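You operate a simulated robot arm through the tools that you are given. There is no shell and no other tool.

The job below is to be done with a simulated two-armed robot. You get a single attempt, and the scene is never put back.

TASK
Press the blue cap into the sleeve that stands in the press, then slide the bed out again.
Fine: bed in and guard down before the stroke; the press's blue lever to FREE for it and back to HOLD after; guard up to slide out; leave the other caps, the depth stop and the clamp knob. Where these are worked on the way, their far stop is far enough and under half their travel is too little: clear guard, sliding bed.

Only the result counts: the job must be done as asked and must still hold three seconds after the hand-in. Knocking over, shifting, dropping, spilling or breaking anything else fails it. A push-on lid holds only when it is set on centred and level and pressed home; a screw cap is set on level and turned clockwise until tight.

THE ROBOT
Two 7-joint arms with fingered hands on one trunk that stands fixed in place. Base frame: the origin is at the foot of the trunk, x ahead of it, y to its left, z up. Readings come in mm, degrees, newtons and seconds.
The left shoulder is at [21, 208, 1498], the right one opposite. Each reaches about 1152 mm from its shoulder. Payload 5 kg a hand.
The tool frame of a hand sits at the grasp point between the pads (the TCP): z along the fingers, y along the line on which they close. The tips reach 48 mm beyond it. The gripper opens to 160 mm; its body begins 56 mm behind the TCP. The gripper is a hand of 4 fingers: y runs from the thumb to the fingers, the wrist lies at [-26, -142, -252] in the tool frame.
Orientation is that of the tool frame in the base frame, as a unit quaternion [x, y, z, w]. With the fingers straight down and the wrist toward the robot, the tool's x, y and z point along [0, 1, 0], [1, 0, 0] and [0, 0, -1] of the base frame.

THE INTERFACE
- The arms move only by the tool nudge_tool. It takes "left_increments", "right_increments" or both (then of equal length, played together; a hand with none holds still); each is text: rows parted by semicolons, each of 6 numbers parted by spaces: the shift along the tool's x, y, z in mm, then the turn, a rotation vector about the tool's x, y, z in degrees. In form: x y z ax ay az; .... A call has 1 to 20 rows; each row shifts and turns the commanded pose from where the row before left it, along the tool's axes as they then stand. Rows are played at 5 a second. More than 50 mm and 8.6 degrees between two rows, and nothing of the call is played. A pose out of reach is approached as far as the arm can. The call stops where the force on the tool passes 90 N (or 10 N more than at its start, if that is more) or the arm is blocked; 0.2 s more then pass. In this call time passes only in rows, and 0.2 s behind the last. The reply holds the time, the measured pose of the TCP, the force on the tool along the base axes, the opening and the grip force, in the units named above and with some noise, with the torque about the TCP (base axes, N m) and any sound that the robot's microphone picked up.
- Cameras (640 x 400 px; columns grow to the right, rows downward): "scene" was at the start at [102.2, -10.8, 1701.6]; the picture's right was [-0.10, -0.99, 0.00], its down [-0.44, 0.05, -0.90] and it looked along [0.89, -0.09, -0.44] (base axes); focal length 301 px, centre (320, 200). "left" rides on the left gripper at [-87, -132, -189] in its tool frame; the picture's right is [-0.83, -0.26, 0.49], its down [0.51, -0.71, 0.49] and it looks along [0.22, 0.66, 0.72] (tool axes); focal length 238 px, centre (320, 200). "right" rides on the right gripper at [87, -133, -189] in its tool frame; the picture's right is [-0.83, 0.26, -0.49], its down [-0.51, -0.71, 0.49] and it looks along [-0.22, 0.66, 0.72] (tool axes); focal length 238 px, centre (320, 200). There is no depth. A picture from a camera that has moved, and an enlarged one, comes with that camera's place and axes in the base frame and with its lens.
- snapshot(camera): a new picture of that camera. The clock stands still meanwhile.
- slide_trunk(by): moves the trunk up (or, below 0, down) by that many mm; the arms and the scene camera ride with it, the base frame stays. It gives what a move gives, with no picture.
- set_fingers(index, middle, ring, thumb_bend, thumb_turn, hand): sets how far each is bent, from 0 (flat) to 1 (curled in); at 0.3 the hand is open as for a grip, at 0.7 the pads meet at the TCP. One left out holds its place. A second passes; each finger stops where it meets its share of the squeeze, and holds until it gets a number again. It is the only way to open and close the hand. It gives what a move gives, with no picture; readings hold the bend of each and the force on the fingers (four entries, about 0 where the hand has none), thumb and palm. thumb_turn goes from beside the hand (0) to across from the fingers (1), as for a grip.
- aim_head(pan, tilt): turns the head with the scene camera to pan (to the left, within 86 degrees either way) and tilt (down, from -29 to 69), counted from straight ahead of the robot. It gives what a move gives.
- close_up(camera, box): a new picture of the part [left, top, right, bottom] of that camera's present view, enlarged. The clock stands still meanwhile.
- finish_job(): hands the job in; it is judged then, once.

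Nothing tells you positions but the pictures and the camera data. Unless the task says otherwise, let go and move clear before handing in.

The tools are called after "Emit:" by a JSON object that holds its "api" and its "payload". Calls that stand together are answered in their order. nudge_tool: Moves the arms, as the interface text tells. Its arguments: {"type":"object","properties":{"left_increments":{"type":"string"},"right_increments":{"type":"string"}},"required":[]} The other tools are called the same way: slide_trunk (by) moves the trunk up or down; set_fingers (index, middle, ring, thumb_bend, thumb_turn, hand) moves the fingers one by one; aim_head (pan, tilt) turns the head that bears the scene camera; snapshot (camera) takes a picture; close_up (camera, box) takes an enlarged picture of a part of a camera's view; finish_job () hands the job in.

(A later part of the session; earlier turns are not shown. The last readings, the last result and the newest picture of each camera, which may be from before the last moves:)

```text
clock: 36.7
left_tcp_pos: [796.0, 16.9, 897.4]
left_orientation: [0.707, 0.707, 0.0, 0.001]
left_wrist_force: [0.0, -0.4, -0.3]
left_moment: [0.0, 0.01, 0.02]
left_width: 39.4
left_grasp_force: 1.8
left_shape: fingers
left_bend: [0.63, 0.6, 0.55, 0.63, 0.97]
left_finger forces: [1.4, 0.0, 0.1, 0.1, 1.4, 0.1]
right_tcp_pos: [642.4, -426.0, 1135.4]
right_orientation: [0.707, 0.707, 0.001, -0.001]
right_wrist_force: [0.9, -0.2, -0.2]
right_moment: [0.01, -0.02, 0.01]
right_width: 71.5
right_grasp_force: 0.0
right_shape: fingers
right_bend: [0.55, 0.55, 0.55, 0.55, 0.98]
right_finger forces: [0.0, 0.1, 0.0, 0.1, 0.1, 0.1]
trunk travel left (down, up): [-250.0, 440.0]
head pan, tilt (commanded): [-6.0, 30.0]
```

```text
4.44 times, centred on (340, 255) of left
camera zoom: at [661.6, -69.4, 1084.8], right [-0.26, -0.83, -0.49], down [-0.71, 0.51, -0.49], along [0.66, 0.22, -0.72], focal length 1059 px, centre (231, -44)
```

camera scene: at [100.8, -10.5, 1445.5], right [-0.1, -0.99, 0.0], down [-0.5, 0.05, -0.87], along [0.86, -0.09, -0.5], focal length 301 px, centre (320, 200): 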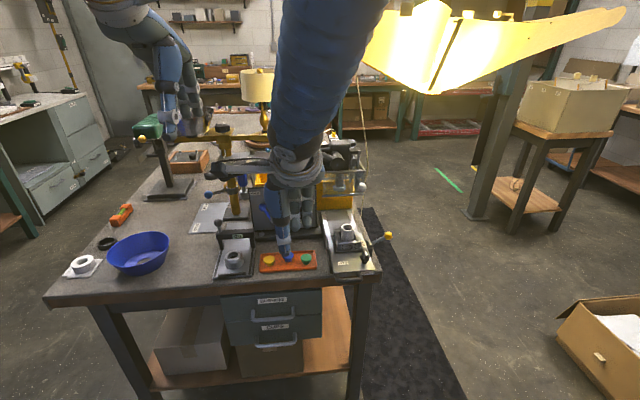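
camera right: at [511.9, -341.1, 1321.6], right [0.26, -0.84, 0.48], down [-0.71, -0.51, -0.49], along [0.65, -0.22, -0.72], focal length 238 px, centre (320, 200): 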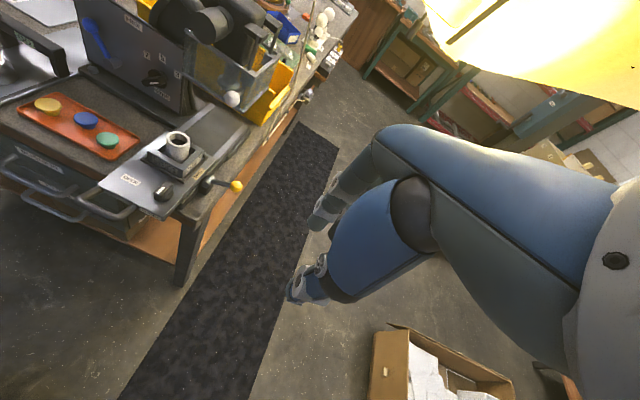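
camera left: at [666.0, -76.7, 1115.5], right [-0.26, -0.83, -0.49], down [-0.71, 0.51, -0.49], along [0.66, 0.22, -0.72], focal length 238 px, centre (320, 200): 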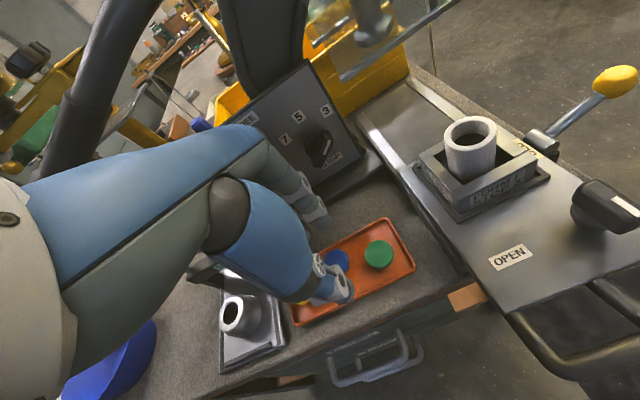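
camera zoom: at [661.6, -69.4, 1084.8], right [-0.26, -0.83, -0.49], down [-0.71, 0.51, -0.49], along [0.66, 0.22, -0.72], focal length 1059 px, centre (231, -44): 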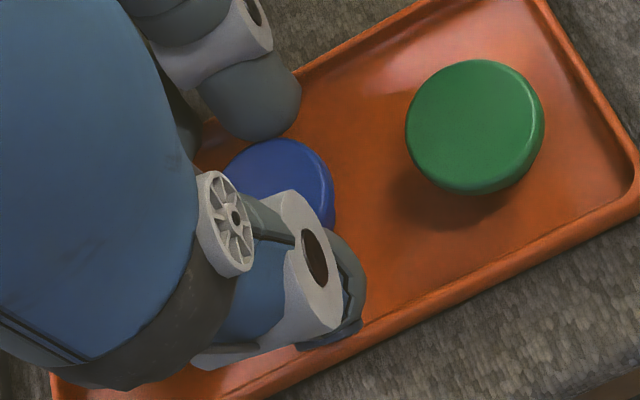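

Both sides hold at 1.4 N with the hand still level. I'll increase the squeeze and see whether it holds rather than slips.

Emit:
{"api": "set_fingers", "payload": {"hand": "left", "index": 0.67, "thumb_bend": 0.67}}

Emit:
{"api": "close_up", "payload": {"camera": "right", "box": [50, 70, 130, 140]}}

Emit:
{"api": "close_up", "payload": {"camera": "left", "box": [290, 210, 390, 300]}}

```text
clock: 37.7
left_tcp_pos: [795.6, 17.1, 897.9]
left_orientation: [0.708, 0.707, 0.0, 0.0]
left_wrist_force: [-0.1, 0.4, 0.7]
left_moment: [0.02, 0.02, 0.02]
left_width: 37.3
left_grasp_force: 4.6
left_shape: fingers
left_bend: [0.64, 0.6, 0.55, 0.64, 0.97]
left_finger forces: [4.5, 0.1, 0.1, 0.0, 4.4, 0.1]
right_tcp_pos: [642.5, -426.1, 1134.3]
right_orientation: [0.708, 0.706, 0.001, 0.0]
right_wrist_force: [-0.8, 0.1, 0.8]
right_moment: [-0.04, -0.04, -0.02]
right_width: 71.8
right_grasp_force: 0.1
right_shape: fingers
right_bend: [0.55, 0.55, 0.55, 0.55, 0.98]
right_finger forces: [0.0, 0.1, 0.0, 0.0, 0.0, 0.1]
trunk travel left (down, up): [-250.0, 440.0]
head pan, tilt (commanded): [-6.0, 30.0]
```

```text
5.71 times, centred on (90, 105) of right
camera zoom: at [511.0, -338.0, 1323.3], right [0.26, -0.83, 0.49], down [-0.71, -0.51, -0.49], along [0.66, -0.22, -0.72], focal length 1362 px, centre (1634, 743)
```

zoom: 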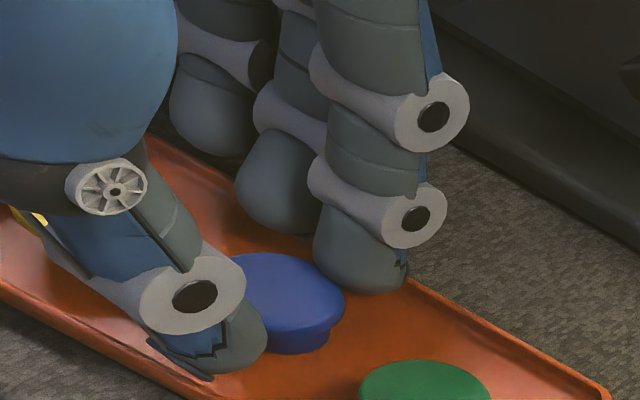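

```text
4.44 times, centred on (340, 255) of left
camera zoom: at [661.5, -69.4, 1084.8], right [-0.26, -0.83, -0.49], down [-0.71, 0.51, -0.49], along [0.66, 0.22, -0.72], focal length 1059 px, centre (231, -44)
```

zoom: 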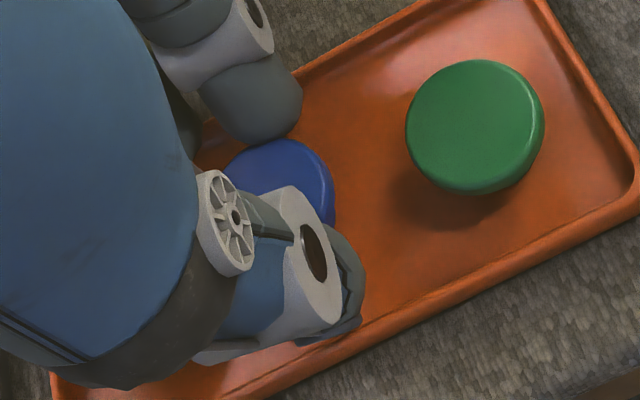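

The grip is solid at 4.5 N a side. I'll tighten slightly more and lift a little to test.

Emit:
{"api": "set_fingers", "payload": {"hand": "left", "index": 0.69, "thumb_bend": 0.69}}

Emit:
{"api": "nudge_tool", "payload": {"left_increments": "0 0 -3 0 0 0; 0 0 -3 0 0 0; 0 0 -4 0 0 0; 0 0 -5 0 0 0; 0 0 -5 0 0 0; 0 0 0 0 0 0; 0 0 0 0 0 0"}}

Emit:
{"api": "close_up", "payload": {"camera": "right", "box": [50, 70, 130, 140]}}

Emit:
{"api": "close_up", "payload": {"camera": "left", "box": [290, 210, 390, 300]}}

Emit:
{"api": "close_up", "payload": {"camera": "scene", "box": [250, 210, 330, 280]}}

```text
clock: 38.7
left_tcp_pos: [795.8, 18.5, 897.1]
left_orientation: [0.707, 0.708, 0.0, 0.0]
left_wrist_force: [-0.8, -0.3, 1.8]
left_moment: [0.0, 0.0, -0.01]
left_width: 36.2
left_grasp_force: 7.2
left_shape: fingers
left_bend: [0.64, 0.6, 0.55, 0.65, 0.97]
left_finger forces: [7.0, 0.0, 0.0, 0.0, 6.7, 0.0]
right_tcp_pos: [642.6, -425.5, 1136.0]
right_orientation: [0.707, 0.707, 0.0, 0.001]
right_wrist_force: [-0.4, 0.3, 0.5]
right_moment: [0.01, -0.01, 0.02]
right_width: 71.8
right_grasp_force: 0.0
right_shape: fingers
right_bend: [0.55, 0.55, 0.55, 0.55, 0.98]
right_finger forces: [0.0, 0.1, 0.0, 0.1, 0.0, 0.1]
trunk travel left (down, up): [-250.0, 440.0]
head pan, tilt (commanded): [-6.0, 30.0]
```

```text
clock: 40.3
left_tcp_pos: [795.0, 18.6, 916.4]
left_orientation: [0.708, 0.707, -0.001, 0.0]
left_wrist_force: [0.1, -0.5, 0.6]
left_moment: [-0.01, 0.02, 0.01]
left_width: 16.8
left_grasp_force: 0.1
left_shape: fingers
left_bend: [0.69, 0.6, 0.55, 0.69, 0.97]
left_finger forces: [0.0, 0.0, 0.0, 0.0, 0.0, 0.0]
right_tcp_pos: [642.8, -425.8, 1135.1]
right_orientation: [0.707, 0.707, 0.0, 0.001]
right_wrist_force: [0.3, -0.4, 0.0]
right_moment: [0.0, -0.01, 0.02]
right_width: 71.6
right_grasp_force: 0.1
right_shape: fingers
right_bend: [0.55, 0.55, 0.55, 0.55, 0.98]
right_finger forces: [0.1, 0.0, 0.0, 0.0, 0.0, 0.1]
trunk travel left (down, up): [-250.0, 440.0]
head pan, tilt (commanded): [-6.0, 30.0]
```

```text
5.71 times, centred on (90, 105) of right
camera zoom: at [511.0, -337.9, 1323.4], right [0.26, -0.83, 0.49], down [-0.71, -0.51, -0.49], along [0.66, -0.22, -0.72], focal length 1362 px, centre (1634, 743)
```

zoom: 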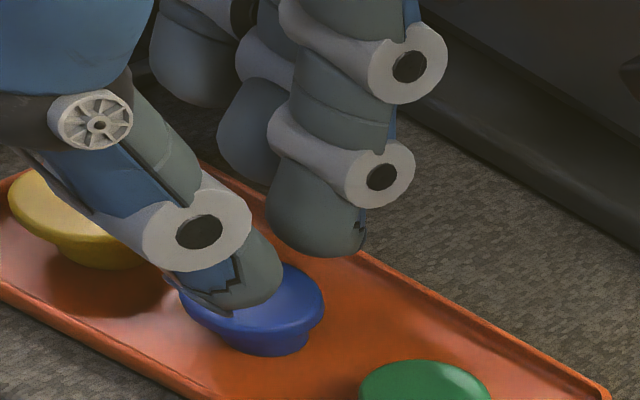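

```text
4.44 times, centred on (340, 255) of left
camera zoom: at [661.5, -68.6, 1104.6], right [-0.26, -0.83, -0.49], down [-0.71, 0.51, -0.49], along [0.66, 0.22, -0.72], focal length 1059 px, centre (231, -44)
```

zoom: 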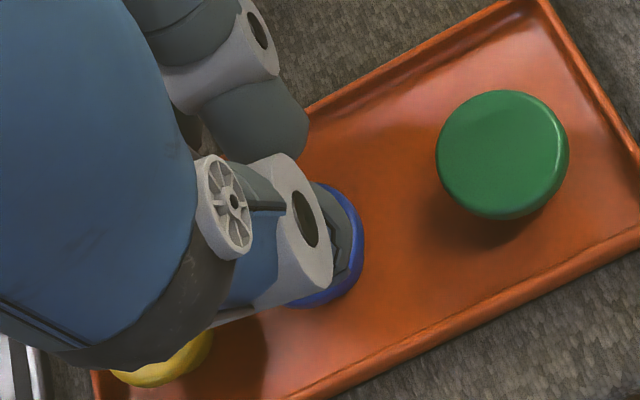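

```text
5.71 times, centred on (290, 245) of scene
camera zoom: at [100.6, -10.7, 1445.4], right [-0.1, -0.99, 0.0], down [-0.5, 0.05, -0.87], along [0.86, -0.09, -0.5], focal length 1722 px, centre (491, -57)
```

zoom: 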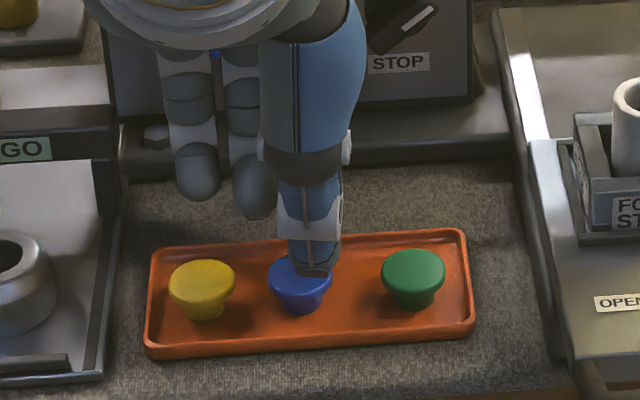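

The cap slipped out and now sits about 12 mm nearer to me, still upright in the tray. A diagonal grip (hand yawed 45°) leaves room inside the tray for the tips to go lower, so I'll lift, yaw and curl the middle and ring fingers away.

Emit:
{"api": "nudge_tool", "payload": {"left_increments": "0 0 -15 0 0 0; 0 0 -15 0 0 0; 0 -3 0 0 0 8; 0 -3 0 0 0 8; 0 0 0 0 0 8; 0 0 0 0 0 8; 0 0 0 0 0 8; 0 0 0 0 0 5; 0 0 0 0 0 0; 0 0 0 0 0 0"}}

Emit:
{"api": "set_fingers", "payload": {"hand": "left", "index": 0.6, "middle": 0.95, "ring": 0.95, "thumb_bend": 0.6}}

Emit:
{"api": "snapshot", "payload": {"camera": "left"}}

Emit:
{"api": "close_up", "payload": {"camera": "right", "box": [30, 40, 150, 150]}}

Emit:
{"api": "close_up", "payload": {"camera": "scene", "box": [240, 180, 340, 280]}}

```text
clock: 42.5
left_tcp_pos: [789.7, 18.6, 946.1]
left_orientation: [0.924, 0.382, 0.0, 0.001]
left_wrist_force: [0.1, 0.1, -0.3]
left_moment: [-0.03, 0.05, -0.01]
left_width: 16.7
left_grasp_force: 0.0
left_shape: fingers
left_bend: [0.69, 0.6, 0.55, 0.69, 0.97]
left_finger forces: [0.0, 0.0, 0.0, 0.0, 0.1, 0.0]
right_tcp_pos: [643.8, -424.6, 1135.7]
right_orientation: [0.706, 0.708, 0.001, -0.001]
right_wrist_force: [0.6, 0.4, 1.5]
right_moment: [-0.02, 0.0, 0.03]
right_width: 71.6
right_grasp_force: 0.0
right_shape: fingers
right_bend: [0.55, 0.55, 0.55, 0.55, 0.98]
right_finger forces: [0.0, 0.0, 0.0, 0.1, 0.0, 0.0]
trunk travel left (down, up): [-250.0, 440.0]
head pan, tilt (commanded): [-6.0, 30.0]
```

```text
clock: 43.5
left_tcp_pos: [790.9, 18.1, 945.9]
left_orientation: [0.924, 0.382, 0.001, 0.0]
left_wrist_force: [0.1, 0.3, -0.2]
left_moment: [0.0, 0.01, -0.02]
left_width: 51.1
left_grasp_force: 0.1
left_shape: fingers
left_bend: [0.6, 0.95, 0.95, 0.6, 0.97]
left_finger forces: [0.0, 0.0, 0.1, 0.0, 0.0, 0.1]
right_tcp_pos: [641.7, -425.3, 1136.1]
right_orientation: [0.707, 0.707, 0.0, -0.001]
right_wrist_force: [0.7, 0.6, -0.2]
right_moment: [-0.01, 0.0, 0.02]
right_width: 71.6
right_grasp_force: 0.0
right_shape: fingers
right_bend: [0.55, 0.55, 0.55, 0.55, 0.98]
right_finger forces: [0.1, 0.1, 0.1, 0.1, 0.1, 0.1]
trunk travel left (down, up): [-250.0, 440.0]
head pan, tilt (commanded): [-6.0, 30.0]
```

```text
taken
camera left: at [633.1, 50.3, 1134.5], right [-0.77, -0.41, -0.49], down [-0.14, 0.86, -0.49], along [0.62, -0.31, -0.72], focal length 238 px, centre (320, 200)
```

left: 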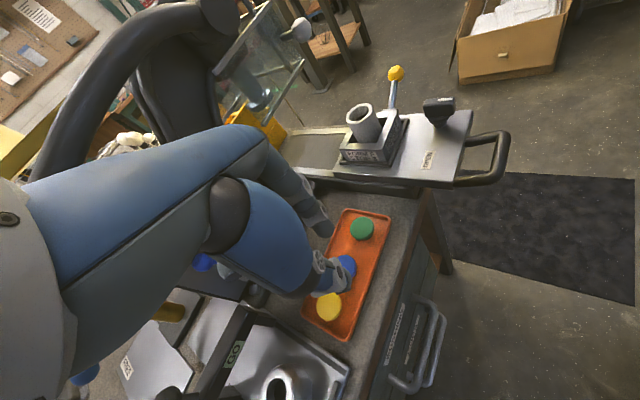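

```text
3.64 times, centred on (90, 95) of right
camera zoom: at [511.0, -337.9, 1323.3], right [0.26, -0.83, 0.49], down [-0.71, -0.51, -0.49], along [0.66, -0.22, -0.72], focal length 867 px, centre (1156, 582)
```

zoom: 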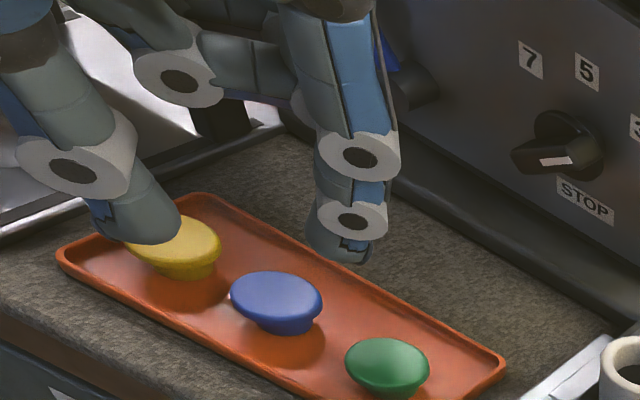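

```text
4.00 times, centred on (290, 230) of scene
camera zoom: at [100.7, -10.7, 1445.4], right [-0.1, -0.99, 0.0], down [-0.5, 0.05, -0.87], along [0.86, -0.09, -0.5], focal length 1205 px, centre (440, 80)
```

zoom: 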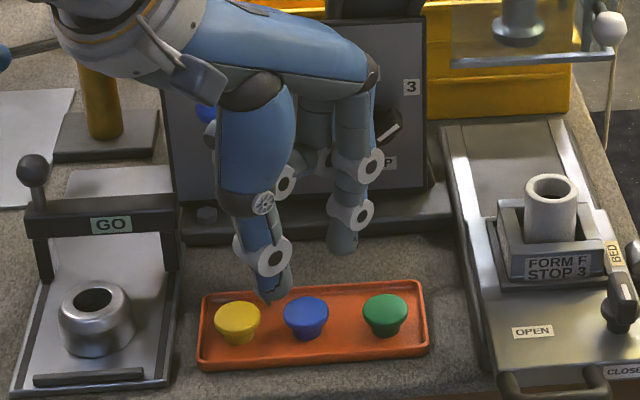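

The diagonal pose looks good; the blue cap is at about [783,15]. I'll align the pinch over it and lower to just above the rim.

Emit:
{"api": "nudge_tool", "payload": {"left_increments": "0.7 -2.8 10 0 0 0; 0 0 12 0 0 0; 0 0 12 0 0 0; 0 0 8 0 0 0; 0 0 0 0 0 0; 0 0 0 0 0 0"}}

Emit:
{"api": "close_up", "payload": {"camera": "left", "box": [270, 190, 400, 340]}}

Emit:
{"api": "close_up", "payload": {"camera": "right", "box": [50, 70, 130, 140]}}

Emit:
{"api": "close_up", "payload": {"camera": "scene", "box": [250, 210, 330, 280]}}

```text
clock: 44.9
left_tcp_pos: [788.5, 19.7, 904.3]
left_orientation: [0.924, 0.382, 0.001, 0.0]
left_wrist_force: [-0.2, -0.5, 0.0]
left_moment: [-0.03, 0.01, 0.01]
left_width: 50.9
left_grasp_force: 0.1
left_shape: fingers
left_bend: [0.6, 0.95, 0.95, 0.6, 0.97]
left_finger forces: [0.0, 0.1, 0.1, 0.0, 0.0, 0.1]
right_tcp_pos: [643.1, -425.9, 1135.4]
right_orientation: [0.707, 0.707, 0.0, 0.0]
right_wrist_force: [0.5, 0.0, 0.7]
right_moment: [-0.01, -0.01, 0.02]
right_width: 71.4
right_grasp_force: 0.1
right_shape: fingers
right_bend: [0.55, 0.55, 0.55, 0.55, 0.98]
right_finger forces: [0.0, 0.0, 0.0, 0.0, 0.0, 0.0]
trunk travel left (down, up): [-250.0, 440.0]
head pan, tilt (commanded): [-6.0, 30.0]
```

```text
2.67 times, centred on (335, 265) of left
camera zoom: at [632.1, 52.8, 1092.8], right [-0.77, -0.41, -0.49], down [-0.14, 0.86, -0.49], along [0.62, -0.31, -0.72], focal length 636 px, centre (280, 27)
```

zoom: 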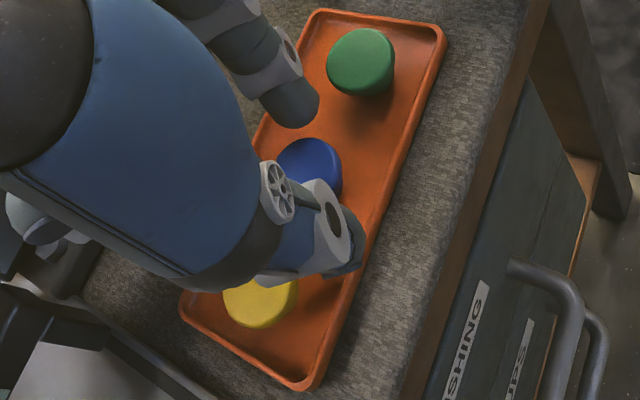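

```text
5.71 times, centred on (90, 105) of right
camera zoom: at [511.2, -337.9, 1323.3], right [0.26, -0.83, 0.49], down [-0.71, -0.51, -0.49], along [0.66, -0.22, -0.72], focal length 1362 px, centre (1634, 743)
```

zoom: 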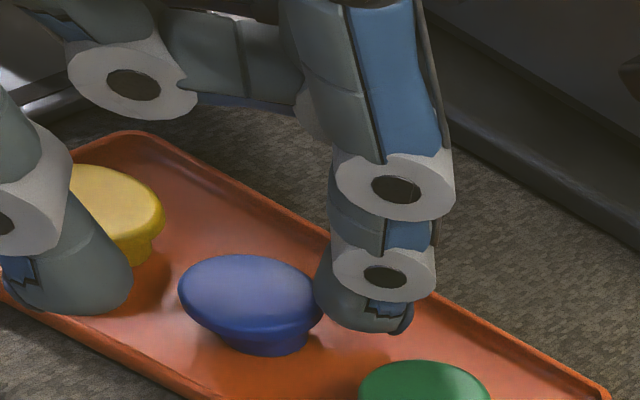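

```text
5.71 times, centred on (290, 245) of scene
camera zoom: at [100.9, -10.7, 1445.4], right [-0.1, -0.99, 0.0], down [-0.5, 0.05, -0.87], along [0.86, -0.09, -0.5], focal length 1722 px, centre (491, -57)
```

zoom: 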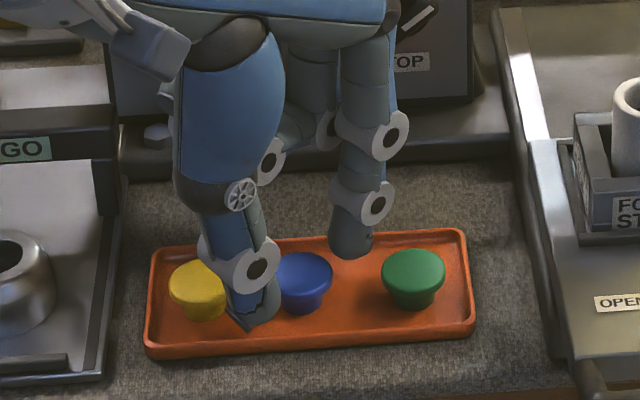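

The thumb is between yellow and blue on the near side, and the index between blue and green on the far side. I'll lower 2 mm and close gently to cage the cap so I can slide it to the middle of the tray.

Emit:
{"api": "nudge_tool", "payload": {"left_increments": "0 0 2 0 0 0; 0 0 0 0 0 0; 0 0 0 0 0 0"}}

Emit:
{"api": "set_fingers", "payload": {"hand": "left", "index": 0.63, "thumb_bend": 0.63}}

Emit:
{"api": "close_up", "payload": {"camera": "left", "box": [290, 210, 390, 300]}}

Emit:
{"api": "close_up", "payload": {"camera": "right", "box": [50, 70, 130, 140]}}

Emit:
{"api": "close_up", "payload": {"camera": "scene", "box": [250, 210, 330, 280]}}

```text
clock: 45.7
left_tcp_pos: [789.0, 20.5, 902.2]
left_orientation: [0.924, 0.383, 0.0, 0.0]
left_wrist_force: [0.6, 0.2, -0.6]
left_moment: [0.03, 0.01, -0.02]
left_width: 51.3
left_grasp_force: 0.0
left_shape: fingers
left_bend: [0.6, 0.95, 0.95, 0.6, 0.97]
left_finger forces: [0.1, 0.0, 0.0, 0.0, 0.1, 0.0]
right_tcp_pos: [643.0, -425.7, 1136.2]
right_orientation: [0.707, 0.708, 0.0, 0.0]
right_wrist_force: [0.7, -0.9, 0.9]
right_moment: [0.01, 0.02, -0.03]
right_width: 71.7
right_grasp_force: 0.0
right_shape: fingers
right_bend: [0.55, 0.55, 0.55, 0.55, 0.98]
right_finger forces: [0.0, 0.0, 0.0, 0.0, 0.0, 0.0]
trunk travel left (down, up): [-250.0, 440.0]
head pan, tilt (commanded): [-6.0, 30.0]
```

```text
clock: 46.7
left_tcp_pos: [787.2, 22.0, 904.0]
left_orientation: [0.924, 0.381, 0.0, 0.0]
left_wrist_force: [0.5, -0.6, -0.3]
left_moment: [0.01, -0.02, -0.02]
left_width: 40.3
left_grasp_force: 0.2
left_shape: fingers
left_bend: [0.63, 0.95, 0.95, 0.63, 0.97]
left_finger forces: [0.1, 0.0, 0.0, 0.1, 0.0, 0.1]
right_tcp_pos: [643.0, -425.1, 1135.7]
right_orientation: [0.707, 0.707, 0.0, 0.0]
right_wrist_force: [-0.7, 1.1, -0.1]
right_moment: [0.0, 0.01, -0.01]
right_width: 71.4
right_grasp_force: 0.1
right_shape: fingers
right_bend: [0.55, 0.55, 0.55, 0.55, 0.98]
right_finger forces: [0.1, 0.0, 0.0, 0.0, 0.0, 0.1]
trunk travel left (down, up): [-250.0, 440.0]
head pan, tilt (commanded): [-6.0, 30.0]
```

```text
4.44 times, centred on (340, 255) of left
camera zoom: at [631.9, 53.1, 1091.0], right [-0.77, -0.41, -0.49], down [-0.14, 0.86, -0.49], along [0.62, -0.31, -0.72], focal length 1059 px, centre (231, -44)
```

zoom: 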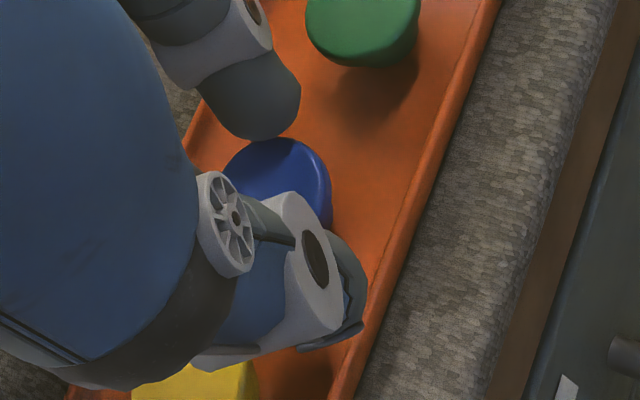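

```text
5.71 times, centred on (90, 105) of right
camera zoom: at [511.1, -337.9, 1323.3], right [0.26, -0.83, 0.49], down [-0.71, -0.51, -0.49], along [0.66, -0.22, -0.72], focal length 1362 px, centre (1634, 743)
```

zoom: 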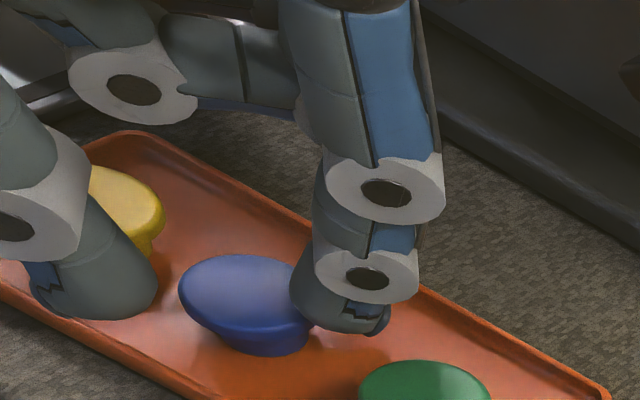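

```text
5.71 times, centred on (290, 245) of scene
camera zoom: at [100.8, -10.7, 1445.4], right [-0.1, -0.99, 0.0], down [-0.5, 0.05, -0.87], along [0.86, -0.09, -0.5], focal length 1722 px, centre (491, -57)
```

zoom: 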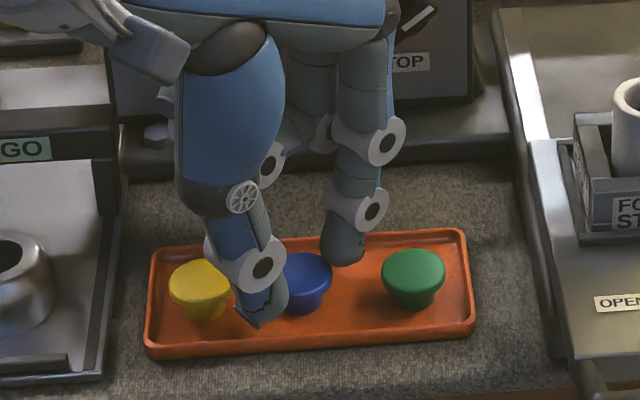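

The cap is caged with no contact. I'll slide the hand 12 mm in +x, lowering a little as the thumb clears the near rim, so the thumb pushes the cap toward the tray's middle.

Emit:
{"api": "nudge_tool", "payload": {"left_increments": "2 2 0 0 0 0; 2 2 1 0 0 0; 2 2 1 0 0 0; 2 2 1 0 0 0; 0 0 0 0 0 0; 0 0 0 0 0 0"}}

Emit:
{"api": "close_up", "payload": {"camera": "left", "box": [290, 210, 390, 300]}}

Emit:
{"api": "close_up", "payload": {"camera": "right", "box": [50, 70, 130, 140]}}

Emit:
{"api": "close_up", "payload": {"camera": "scene", "box": [250, 210, 330, 280]}}

```text
clock: 48.1
left_tcp_pos: [799.6, 20.8, 900.3]
left_orientation: [0.924, 0.383, 0.0, 0.0]
left_wrist_force: [0.0, 0.7, 0.2]
left_moment: [-0.03, 0.04, -0.02]
left_width: 40.0
left_grasp_force: 0.4
left_shape: fingers
left_bend: [0.63, 0.95, 0.95, 0.63, 0.97]
left_finger forces: [0.0, 0.0, 0.1, 0.0, 0.7, 0.0]
right_tcp_pos: [643.2, -425.2, 1135.6]
right_orientation: [0.707, 0.707, 0.0, 0.0]
right_wrist_force: [0.3, 0.3, 0.9]
right_moment: [-0.01, -0.04, 0.02]
right_width: 71.6
right_grasp_force: 0.0
right_shape: fingers
right_bend: [0.55, 0.55, 0.55, 0.55, 0.98]
right_finger forces: [0.0, 0.0, 0.1, 0.0, 0.0, 0.0]
trunk travel left (down, up): [-250.0, 440.0]
head pan, tilt (commanded): [-6.0, 30.0]
```

```text
4.44 times, centred on (340, 255) of left
camera zoom: at [642.3, 53.0, 1087.7], right [-0.77, -0.41, -0.49], down [-0.14, 0.86, -0.49], along [0.62, -0.31, -0.72], focal length 1059 px, centre (231, -44)
```

zoom: 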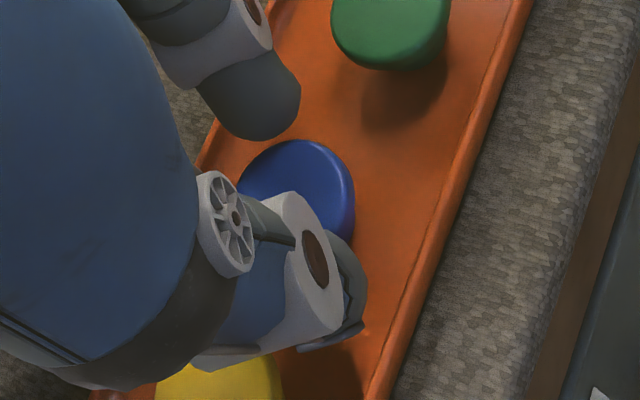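

```text
5.71 times, centred on (90, 105) of right
camera zoom: at [511.1, -337.9, 1323.4], right [0.26, -0.83, 0.49], down [-0.71, -0.51, -0.49], along [0.66, -0.22, -0.72], focal length 1362 px, centre (1634, 743)
```

zoom: 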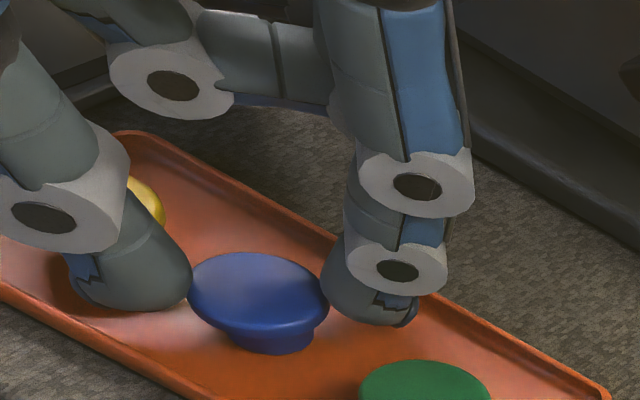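

```text
5.71 times, centred on (290, 245) of scene
camera zoom: at [100.7, -10.7, 1445.4], right [-0.1, -0.99, 0.0], down [-0.5, 0.05, -0.87], along [0.86, -0.09, -0.5], focal length 1722 px, centre (491, -57)
```

zoom: 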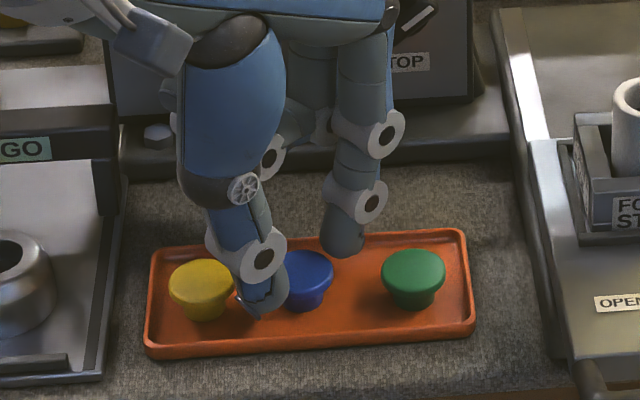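

The thumb has pushed the cap a few millimetres and both tips are now inside the tray. I'll ease the thumb slightly, lower 6 mm and check forces.

Emit:
{"api": "set_fingers", "payload": {"hand": "left", "index": 0.62, "thumb_bend": 0.615}}

Emit:
{"api": "nudge_tool", "payload": {"left_increments": "0 0 2 0 0 0; 0 0 2 0 0 0; 0 0 2 0 0 0; 0 0 0 0 0 0; 0 0 0 0 0 0"}}

Emit:
{"api": "close_up", "payload": {"camera": "left", "box": [290, 210, 390, 300]}}

Emit:
{"api": "close_up", "payload": {"camera": "right", "box": [50, 70, 130, 140]}}

Emit:
{"api": "close_up", "payload": {"camera": "scene", "box": [260, 225, 320, 275]}}

```text
clock: 49.1
left_tcp_pos: [797.6, 20.3, 900.2]
left_orientation: [0.924, 0.383, 0.0, 0.0]
left_wrist_force: [0.2, -0.2, -0.5]
left_moment: [0.02, -0.02, 0.01]
left_width: 44.8
left_grasp_force: 0.1
left_shape: fingers
left_bend: [0.62, 0.95, 0.95, 0.61, 0.97]
left_finger forces: [0.0, 0.0, 0.1, 0.1, 0.1, 0.0]
right_tcp_pos: [642.7, -424.4, 1135.4]
right_orientation: [0.707, 0.707, 0.0, 0.0]
right_wrist_force: [0.5, 0.3, -0.3]
right_moment: [0.01, 0.01, 0.03]
right_width: 71.7
right_grasp_force: 0.0
right_shape: fingers
right_bend: [0.55, 0.55, 0.55, 0.55, 0.98]
right_finger forces: [0.0, 0.0, 0.0, 0.1, 0.1, 0.0]
trunk travel left (down, up): [-250.0, 440.0]
head pan, tilt (commanded): [-6.0, 30.0]
```

```text
clock: 50.3
left_tcp_pos: [798.7, 22.1, 894.6]
left_orientation: [0.924, 0.383, 0.0, 0.0]
left_wrist_force: [-0.1, 0.2, 0.4]
left_moment: [0.02, -0.03, -0.02]
left_width: 44.8
left_grasp_force: 0.1
left_shape: fingers
left_bend: [0.62, 0.95, 0.95, 0.61, 0.97]
left_finger forces: [0.0, 0.0, 0.0, 0.0, 0.1, 0.0]
right_tcp_pos: [642.4, -426.0, 1134.9]
right_orientation: [0.707, 0.707, 0.001, 0.001]
right_wrist_force: [0.1, 0.5, -1.0]
right_moment: [-0.04, 0.0, 0.02]
right_width: 71.2
right_grasp_force: 0.0
right_shape: fingers
right_bend: [0.55, 0.55, 0.55, 0.55, 0.98]
right_finger forces: [0.0, 0.0, 0.1, 0.0, 0.0, 0.0]
trunk travel left (down, up): [-250.0, 440.0]
head pan, tilt (commanded): [-6.0, 30.0]
```

```text
4.44 times, centred on (340, 255) of left
camera zoom: at [642.5, 53.1, 1081.6], right [-0.77, -0.41, -0.49], down [-0.14, 0.86, -0.49], along [0.62, -0.31, -0.72], focal length 1059 px, centre (231, -44)
```

zoom: 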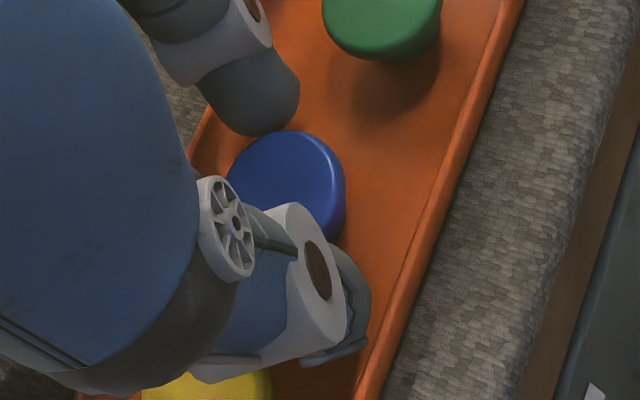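

```text
5.71 times, centred on (90, 105) of right
camera zoom: at [511.1, -337.9, 1323.3], right [0.26, -0.83, 0.49], down [-0.71, -0.51, -0.49], along [0.66, -0.22, -0.72], focal length 1362 px, centre (1634, 743)
```

zoom: 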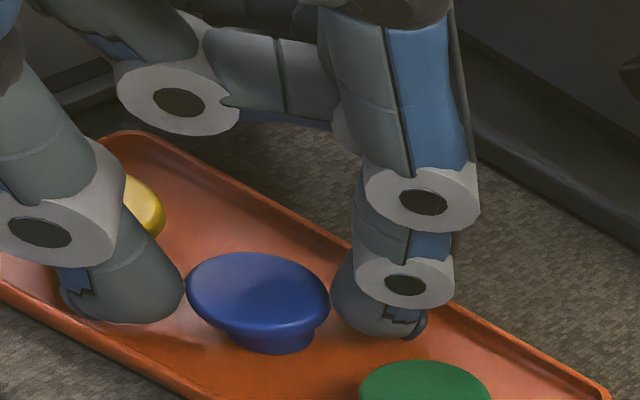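

```text
8.00 times, centred on (290, 250) of scene
camera zoom: at [100.8, -10.7, 1445.4], right [-0.1, -0.99, 0.0], down [-0.5, 0.05, -0.87], along [0.86, -0.09, -0.5], focal length 2410 px, centre (560, -200)
```

zoom: 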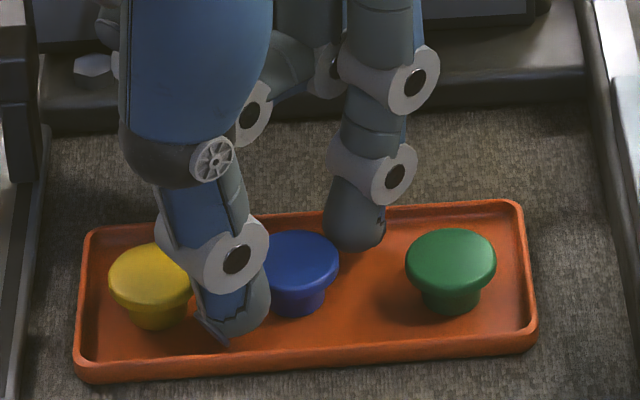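

Both tips are inside the tray, below the cap's widest edge and clear of its neighbours. I'll close on the blue cap now.

Emit:
{"api": "set_fingers", "payload": {"hand": "left", "index": 0.64, "thumb_bend": 0.64}}

Emit:
{"api": "set_fingers", "payload": {"hand": "left", "index": 0.66, "thumb_bend": 0.66}}

Emit:
{"api": "close_up", "payload": {"camera": "left", "box": [290, 210, 390, 300]}}

Emit:
{"api": "close_up", "payload": {"camera": "right", "box": [50, 70, 130, 140]}}

Emit:
{"api": "close_up", "payload": {"camera": "scene", "box": [260, 225, 320, 275]}}

```text
clock: 51.3
left_tcp_pos: [797.9, 20.1, 893.5]
left_orientation: [0.924, 0.383, 0.0, 0.0]
left_wrist_force: [-0.4, 0.0, 0.2]
left_moment: [-0.01, 0.0, -0.02]
left_width: 41.6
left_grasp_force: 2.4
left_shape: fingers
left_bend: [0.63, 0.95, 0.95, 0.62, 0.97]
left_finger forces: [2.4, 0.0, 0.0, 0.1, 2.2, 0.0]
right_tcp_pos: [643.0, -426.1, 1137.1]
right_orientation: [0.707, 0.707, 0.0, 0.0]
right_wrist_force: [0.5, 0.1, -0.6]
right_moment: [0.0, 0.02, -0.02]
right_width: 71.7
right_grasp_force: 0.1
right_shape: fingers
right_bend: [0.55, 0.55, 0.55, 0.55, 0.98]
right_finger forces: [0.1, 0.0, 0.0, 0.1, 0.0, 0.0]
trunk travel left (down, up): [-250.0, 440.0]
head pan, tilt (commanded): [-6.0, 30.0]
```

```text
clock: 52.3
left_tcp_pos: [797.7, 21.0, 893.5]
left_orientation: [0.924, 0.383, 0.0, 0.001]
left_wrist_force: [0.1, 0.4, 0.4]
left_moment: [-0.02, 0.0, 0.05]
left_width: 40.4
left_grasp_force: 5.6
left_shape: fingers
left_bend: [0.63, 0.95, 0.95, 0.63, 0.97]
left_finger forces: [4.9, 0.0, 0.1, 0.0, 4.8, 0.0]
right_tcp_pos: [643.3, -425.8, 1135.1]
right_orientation: [0.707, 0.707, 0.0, 0.001]
right_wrist_force: [-0.8, -0.3, -0.2]
right_moment: [0.05, -0.01, -0.04]
right_width: 71.7
right_grasp_force: 0.1
right_shape: fingers
right_bend: [0.55, 0.55, 0.55, 0.55, 0.98]
right_finger forces: [0.0, 0.0, 0.1, 0.0, 0.0, 0.0]
trunk travel left (down, up): [-250.0, 440.0]
head pan, tilt (commanded): [-6.0, 30.0]
```

```text
4.44 times, centred on (340, 255) of left
camera zoom: at [642.5, 53.1, 1081.6], right [-0.77, -0.41, -0.49], down [-0.14, 0.86, -0.49], along [0.62, -0.31, -0.72], focal length 1059 px, centre (231, -44)
```

zoom: 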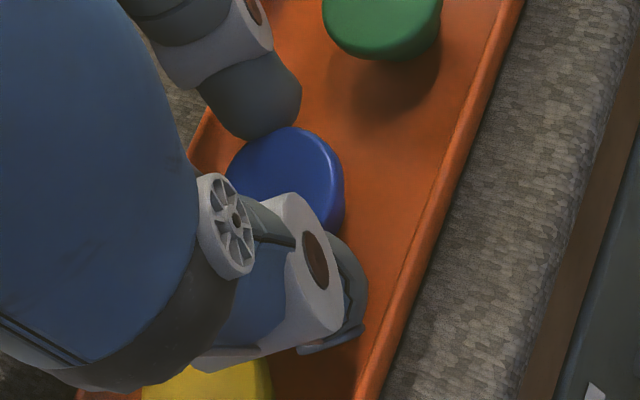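

```text
5.71 times, centred on (90, 105) of right
camera zoom: at [511.1, -337.9, 1323.3], right [0.26, -0.83, 0.49], down [-0.71, -0.51, -0.49], along [0.66, -0.22, -0.72], focal length 1362 px, centre (1634, 743)
```

zoom: 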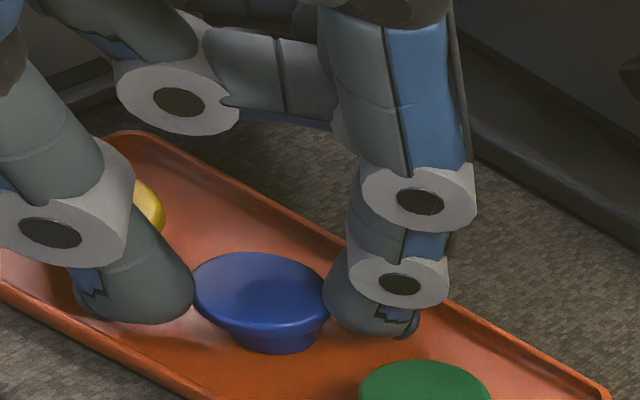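

```text
8.00 times, centred on (290, 250) of scene
camera zoom: at [100.8, -10.7, 1445.4], right [-0.1, -0.99, 0.0], down [-0.5, 0.05, -0.87], along [0.86, -0.09, -0.5], focal length 2410 px, centre (560, -200)
```

zoom: 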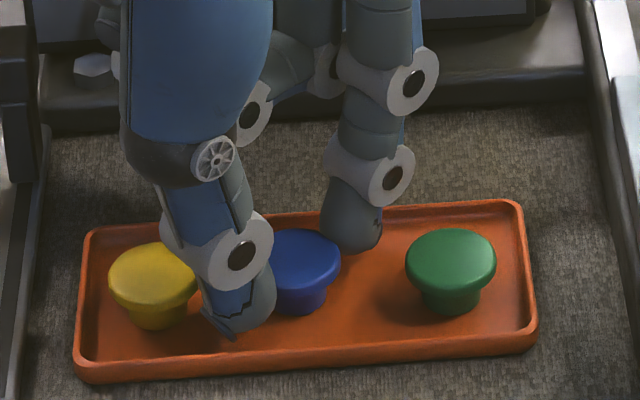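

It's gripped cleanly at about 5 N a side. I'll tighten a little and do a small test lift.

Emit:
{"api": "set_fingers", "payload": {"hand": "left", "index": 0.68, "thumb_bend": 0.68}}

Emit:
{"api": "nudge_tool", "payload": {"left_increments": "0 0 -1.5 0 0 0; 0 0 -1.5 0 0 0; 0 0 -2 0 0 0; 0 0 -2 0 0 0; 0 0 -3 0 0 0; 0 0 -3 0 0 0; 0 0 0 0 0 0"}}

Emit:
{"api": "close_up", "payload": {"camera": "right", "box": [50, 70, 130, 140]}}

Emit:
{"api": "close_up", "payload": {"camera": "scene", "box": [260, 225, 320, 275]}}

```text
clock: 53.3
left_tcp_pos: [799.4, 20.3, 894.4]
left_orientation: [0.924, 0.383, 0.0, 0.0]
left_wrist_force: [0.0, 0.3, -0.2]
left_moment: [0.02, 0.02, 0.0]
left_width: 39.6
left_grasp_force: 7.9
left_shape: fingers
left_bend: [0.63, 0.95, 0.95, 0.64, 0.97]
left_finger forces: [7.4, 0.1, 0.0, 0.0, 7.3, 0.0]
right_tcp_pos: [643.3, -425.9, 1135.5]
right_orientation: [0.708, 0.707, 0.0, 0.0]
right_wrist_force: [0.1, -0.3, 0.6]
right_moment: [-0.02, -0.05, -0.02]
right_width: 71.4
right_grasp_force: 0.1
right_shape: fingers
right_bend: [0.55, 0.55, 0.55, 0.55, 0.98]
right_finger forces: [0.1, 0.0, 0.0, 0.0, 0.0, 0.1]
trunk travel left (down, up): [-250.0, 440.0]
head pan, tilt (commanded): [-6.0, 30.0]
```

```text
clock: 54.9
left_tcp_pos: [799.0, 20.6, 906.6]
left_orientation: [0.924, 0.382, 0.001, 0.0]
left_wrist_force: [0.3, 0.8, -0.2]
left_moment: [0.0, 0.02, -0.01]
left_width: 39.6
left_grasp_force: 7.2
left_shape: fingers
left_bend: [0.63, 0.95, 0.95, 0.64, 0.97]
left_finger forces: [7.4, 0.0, 0.0, 0.0, 7.4, 0.0]
right_tcp_pos: [642.5, -425.9, 1135.8]
right_orientation: [0.707, 0.707, 0.0, 0.001]
right_wrist_force: [-0.4, 0.7, -0.3]
right_moment: [0.02, 0.03, -0.02]
right_width: 71.7
right_grasp_force: 0.1
right_shape: fingers
right_bend: [0.55, 0.55, 0.55, 0.55, 0.98]
right_finger forces: [0.1, 0.0, 0.0, 0.0, 0.1, 0.0]
trunk travel left (down, up): [-250.0, 440.0]
head pan, tilt (commanded): [-6.0, 30.0]
```

```text
5.71 times, centred on (90, 105) of right
camera zoom: at [511.1, -337.8, 1323.3], right [0.26, -0.83, 0.49], down [-0.71, -0.51, -0.49], along [0.66, -0.22, -0.72], focal length 1362 px, centre (1634, 743)
```

zoom: 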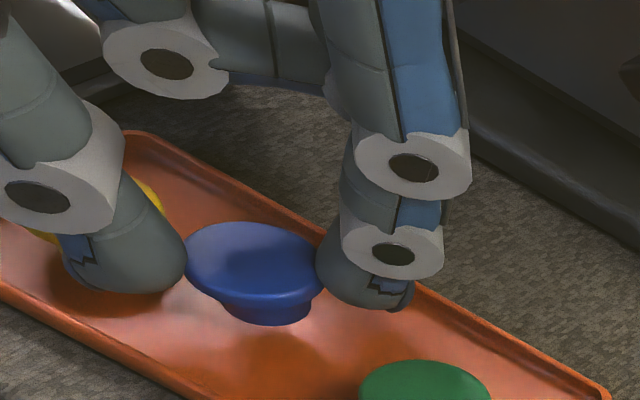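

```text
8.00 times, centred on (290, 250) of scene
camera zoom: at [100.8, -10.6, 1445.4], right [-0.1, -0.99, 0.0], down [-0.5, 0.05, -0.87], along [0.86, -0.09, -0.5], focal length 2410 px, centre (560, -200)
```

zoom: 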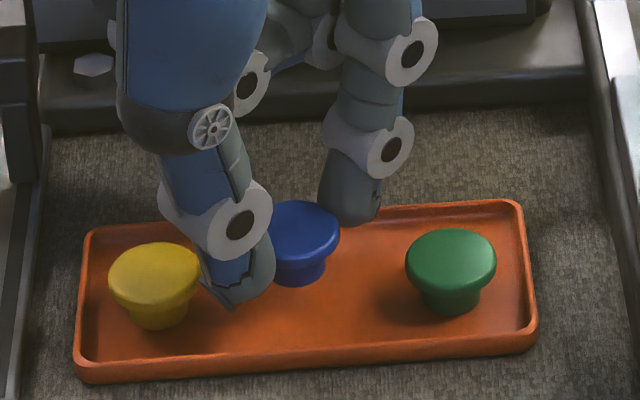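

The cap lifted level and the grip held at 7.4 N. I'll raise it gently, back away from the panel, turn the hand straight again and go to carrying height.

Emit:
{"api": "nudge_tool", "payload": {"left_increments": "0 0 -8 0 0 0; 0 0 -8 0 0 0; 0 0 -8 0 0 0; -8 -8 0 0 0 0; -8 -8 0 0 0 0; -8 -8 0 0 0 0; -8 -8 0 0 0 0; 0 0 0 0 0 -7.5; 0 0 0 0 0 -7.5; 0 0 0 0 0 -7.5; 0 0 0 0 0 -7.5; 0 0 0 0 0 -7.5; 0 0 0 0 0 -7.5; 0 0 -12 0 0 0; 0 0 -12 0 0 0; 0 0 -12 0 0 0; 0 0 -12 0 0 0; 0 0 -12 0 0 0; 0 0 -12 0 0 0; 0 0 -12 0 0 0"}}

Emit:
{"api": "snapshot", "payload": {"camera": "left"}}

Emit:
{"api": "snapshot", "payload": {"camera": "right"}}

Emit:
{"api": "close_up", "payload": {"camera": "scene", "box": [220, 140, 400, 290]}}

```text
clock: 59.1
left_tcp_pos: [755.8, 17.1, 1018.5]
left_orientation: [0.744, 0.668, 0.002, 0.012]
left_wrist_force: [-0.6, 0.5, 0.7]
left_moment: [0.02, -0.05, 0.01]
left_width: 39.4
left_grasp_force: 7.1
left_shape: fingers
left_bend: [0.63, 0.95, 0.95, 0.64, 0.97]
left_finger forces: [7.5, 0.1, 0.0, 0.0, 7.3, 0.0]
left hand out of reach, approached as far as the arm can: row 13
right_tcp_pos: [641.7, -425.1, 1135.5]
right_orientation: [0.707, 0.707, 0.0, 0.0]
right_wrist_force: [-0.6, -1.1, -0.1]
right_moment: [0.01, -0.04, -0.03]
right_width: 71.8
right_grasp_force: 0.1
right_shape: fingers
right_bend: [0.55, 0.55, 0.55, 0.55, 0.98]
right_finger forces: [0.0, 0.0, 0.0, 0.0, 0.0, 0.1]
trunk travel left (down, up): [-250.0, 440.0]
head pan, tilt (commanded): [-6.0, 30.0]
```

```text
taken
camera left: at [610.5, -53.5, 1205.3], right [-0.34, -0.81, -0.48], down [-0.64, 0.57, -0.51], along [0.69, 0.14, -0.71], focal length 238 px, centre (320, 200)
```

left: 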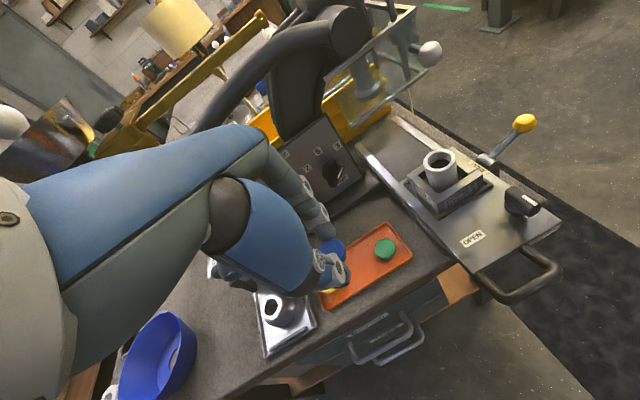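

```text
taken
camera right: at [510.7, -338.0, 1323.5], right [0.26, -0.83, 0.49], down [-0.71, -0.51, -0.49], along [0.66, -0.22, -0.72], focal length 238 px, centre (320, 200)
```

right: 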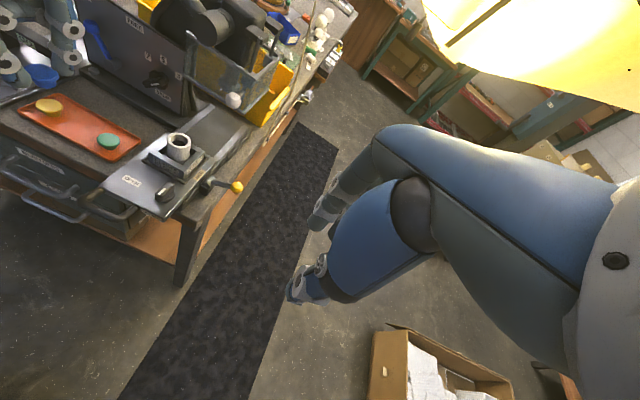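

```text
2.67 times, centred on (310, 215) of scene
camera zoom: at [100.4, -10.8, 1445.5], right [-0.1, -0.99, 0.0], down [-0.5, 0.05, -0.87], along [0.86, -0.09, -0.5], focal length 804 px, centre (347, 160)
```

zoom: 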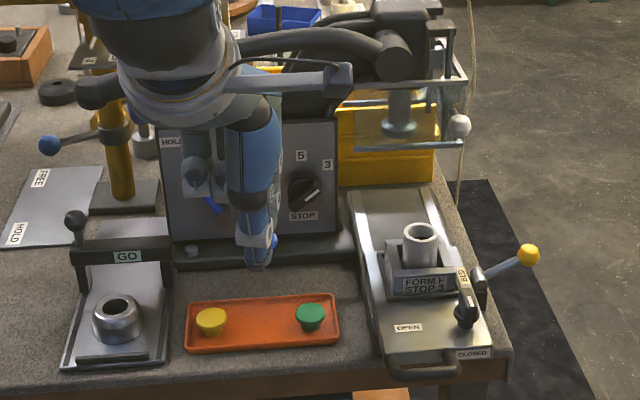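

The cap is held, but the left wrist reached a limit near the straight-ahead yaw. I'll turn it back to about 14° yaw so the hand can be exactly vertical, and check.

Emit:
{"api": "nudge_tool", "payload": {"left_increments": "0 0 0 0 0 7; 0 0 0 0 0 7; 0 0 0 0 0 0; 0 0 0 0 0 0"}}

Emit:
{"api": "close_up", "payload": {"camera": "right", "box": [0, 0, 130, 120]}}

```text
clock: 60.1
left_tcp_pos: [757.9, 17.3, 1018.4]
left_orientation: [0.82, 0.572, 0.003, 0.012]
left_wrist_force: [-0.2, 0.4, -0.5]
left_moment: [-0.02, 0.02, 0.0]
left_width: 39.7
left_grasp_force: 7.2
left_shape: fingers
left_bend: [0.63, 0.95, 0.95, 0.64, 0.97]
left_finger forces: [7.4, 0.1, 0.1, 0.0, 7.4, 0.1]
right_tcp_pos: [643.3, -424.7, 1136.0]
right_orientation: [0.706, 0.708, -0.001, 0.0]
right_wrist_force: [0.6, -0.1, -0.3]
right_moment: [-0.03, 0.01, -0.02]
right_width: 71.5
right_grasp_force: 0.1
right_shape: fingers
right_bend: [0.55, 0.55, 0.55, 0.55, 0.98]
right_finger forces: [0.0, 0.0, 0.0, 0.0, 0.0, 0.1]
trunk travel left (down, up): [-250.0, 440.0]
head pan, tilt (commanded): [-6.0, 30.0]
```

```text
3.33 times, centred on (65, 60) of right
camera zoom: at [511.3, -337.3, 1323.4], right [0.26, -0.83, 0.49], down [-0.71, -0.51, -0.49], along [0.66, -0.22, -0.72], focal length 794 px, centre (1170, 667)
```

zoom: 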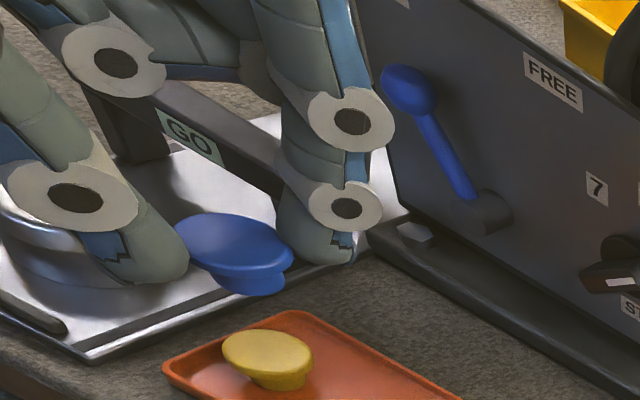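

The hand has a slight 1.4° tilt left over from the clipped pose. I'll correct it about the tool axes.

Emit:
{"api": "nudge_tool", "payload": {"left_increments": "0 0 0 1.3 0.5 0; 0 0 0 0 0 0; 0 0 0 0 0 0"}}

```text
clock: 60.9
left_tcp_pos: [756.9, 16.4, 1017.0]
left_orientation: [0.82, 0.572, 0.001, -0.001]
left_wrist_force: [0.0, 0.2, -0.6]
left_moment: [0.03, 0.0, 0.02]
left_width: 39.5
left_grasp_force: 7.7
left_shape: fingers
left_bend: [0.63, 0.95, 0.95, 0.64, 0.97]
left_finger forces: [7.3, 0.0, 0.0, 0.0, 7.4, 0.0]
right_tcp_pos: [642.6, -425.6, 1135.0]
right_orientation: [0.707, 0.708, 0.001, 0.0]
right_wrist_force: [-0.1, 0.1, -0.4]
right_moment: [-0.01, -0.03, -0.01]
right_width: 71.6
right_grasp_force: 0.1
right_shape: fingers
right_bend: [0.55, 0.55, 0.55, 0.55, 0.98]
right_finger forces: [0.0, 0.1, 0.0, 0.0, 0.0, 0.0]
trunk travel left (down, up): [-250.0, 440.0]
head pan, tilt (commanded): [-6.0, 30.0]
```

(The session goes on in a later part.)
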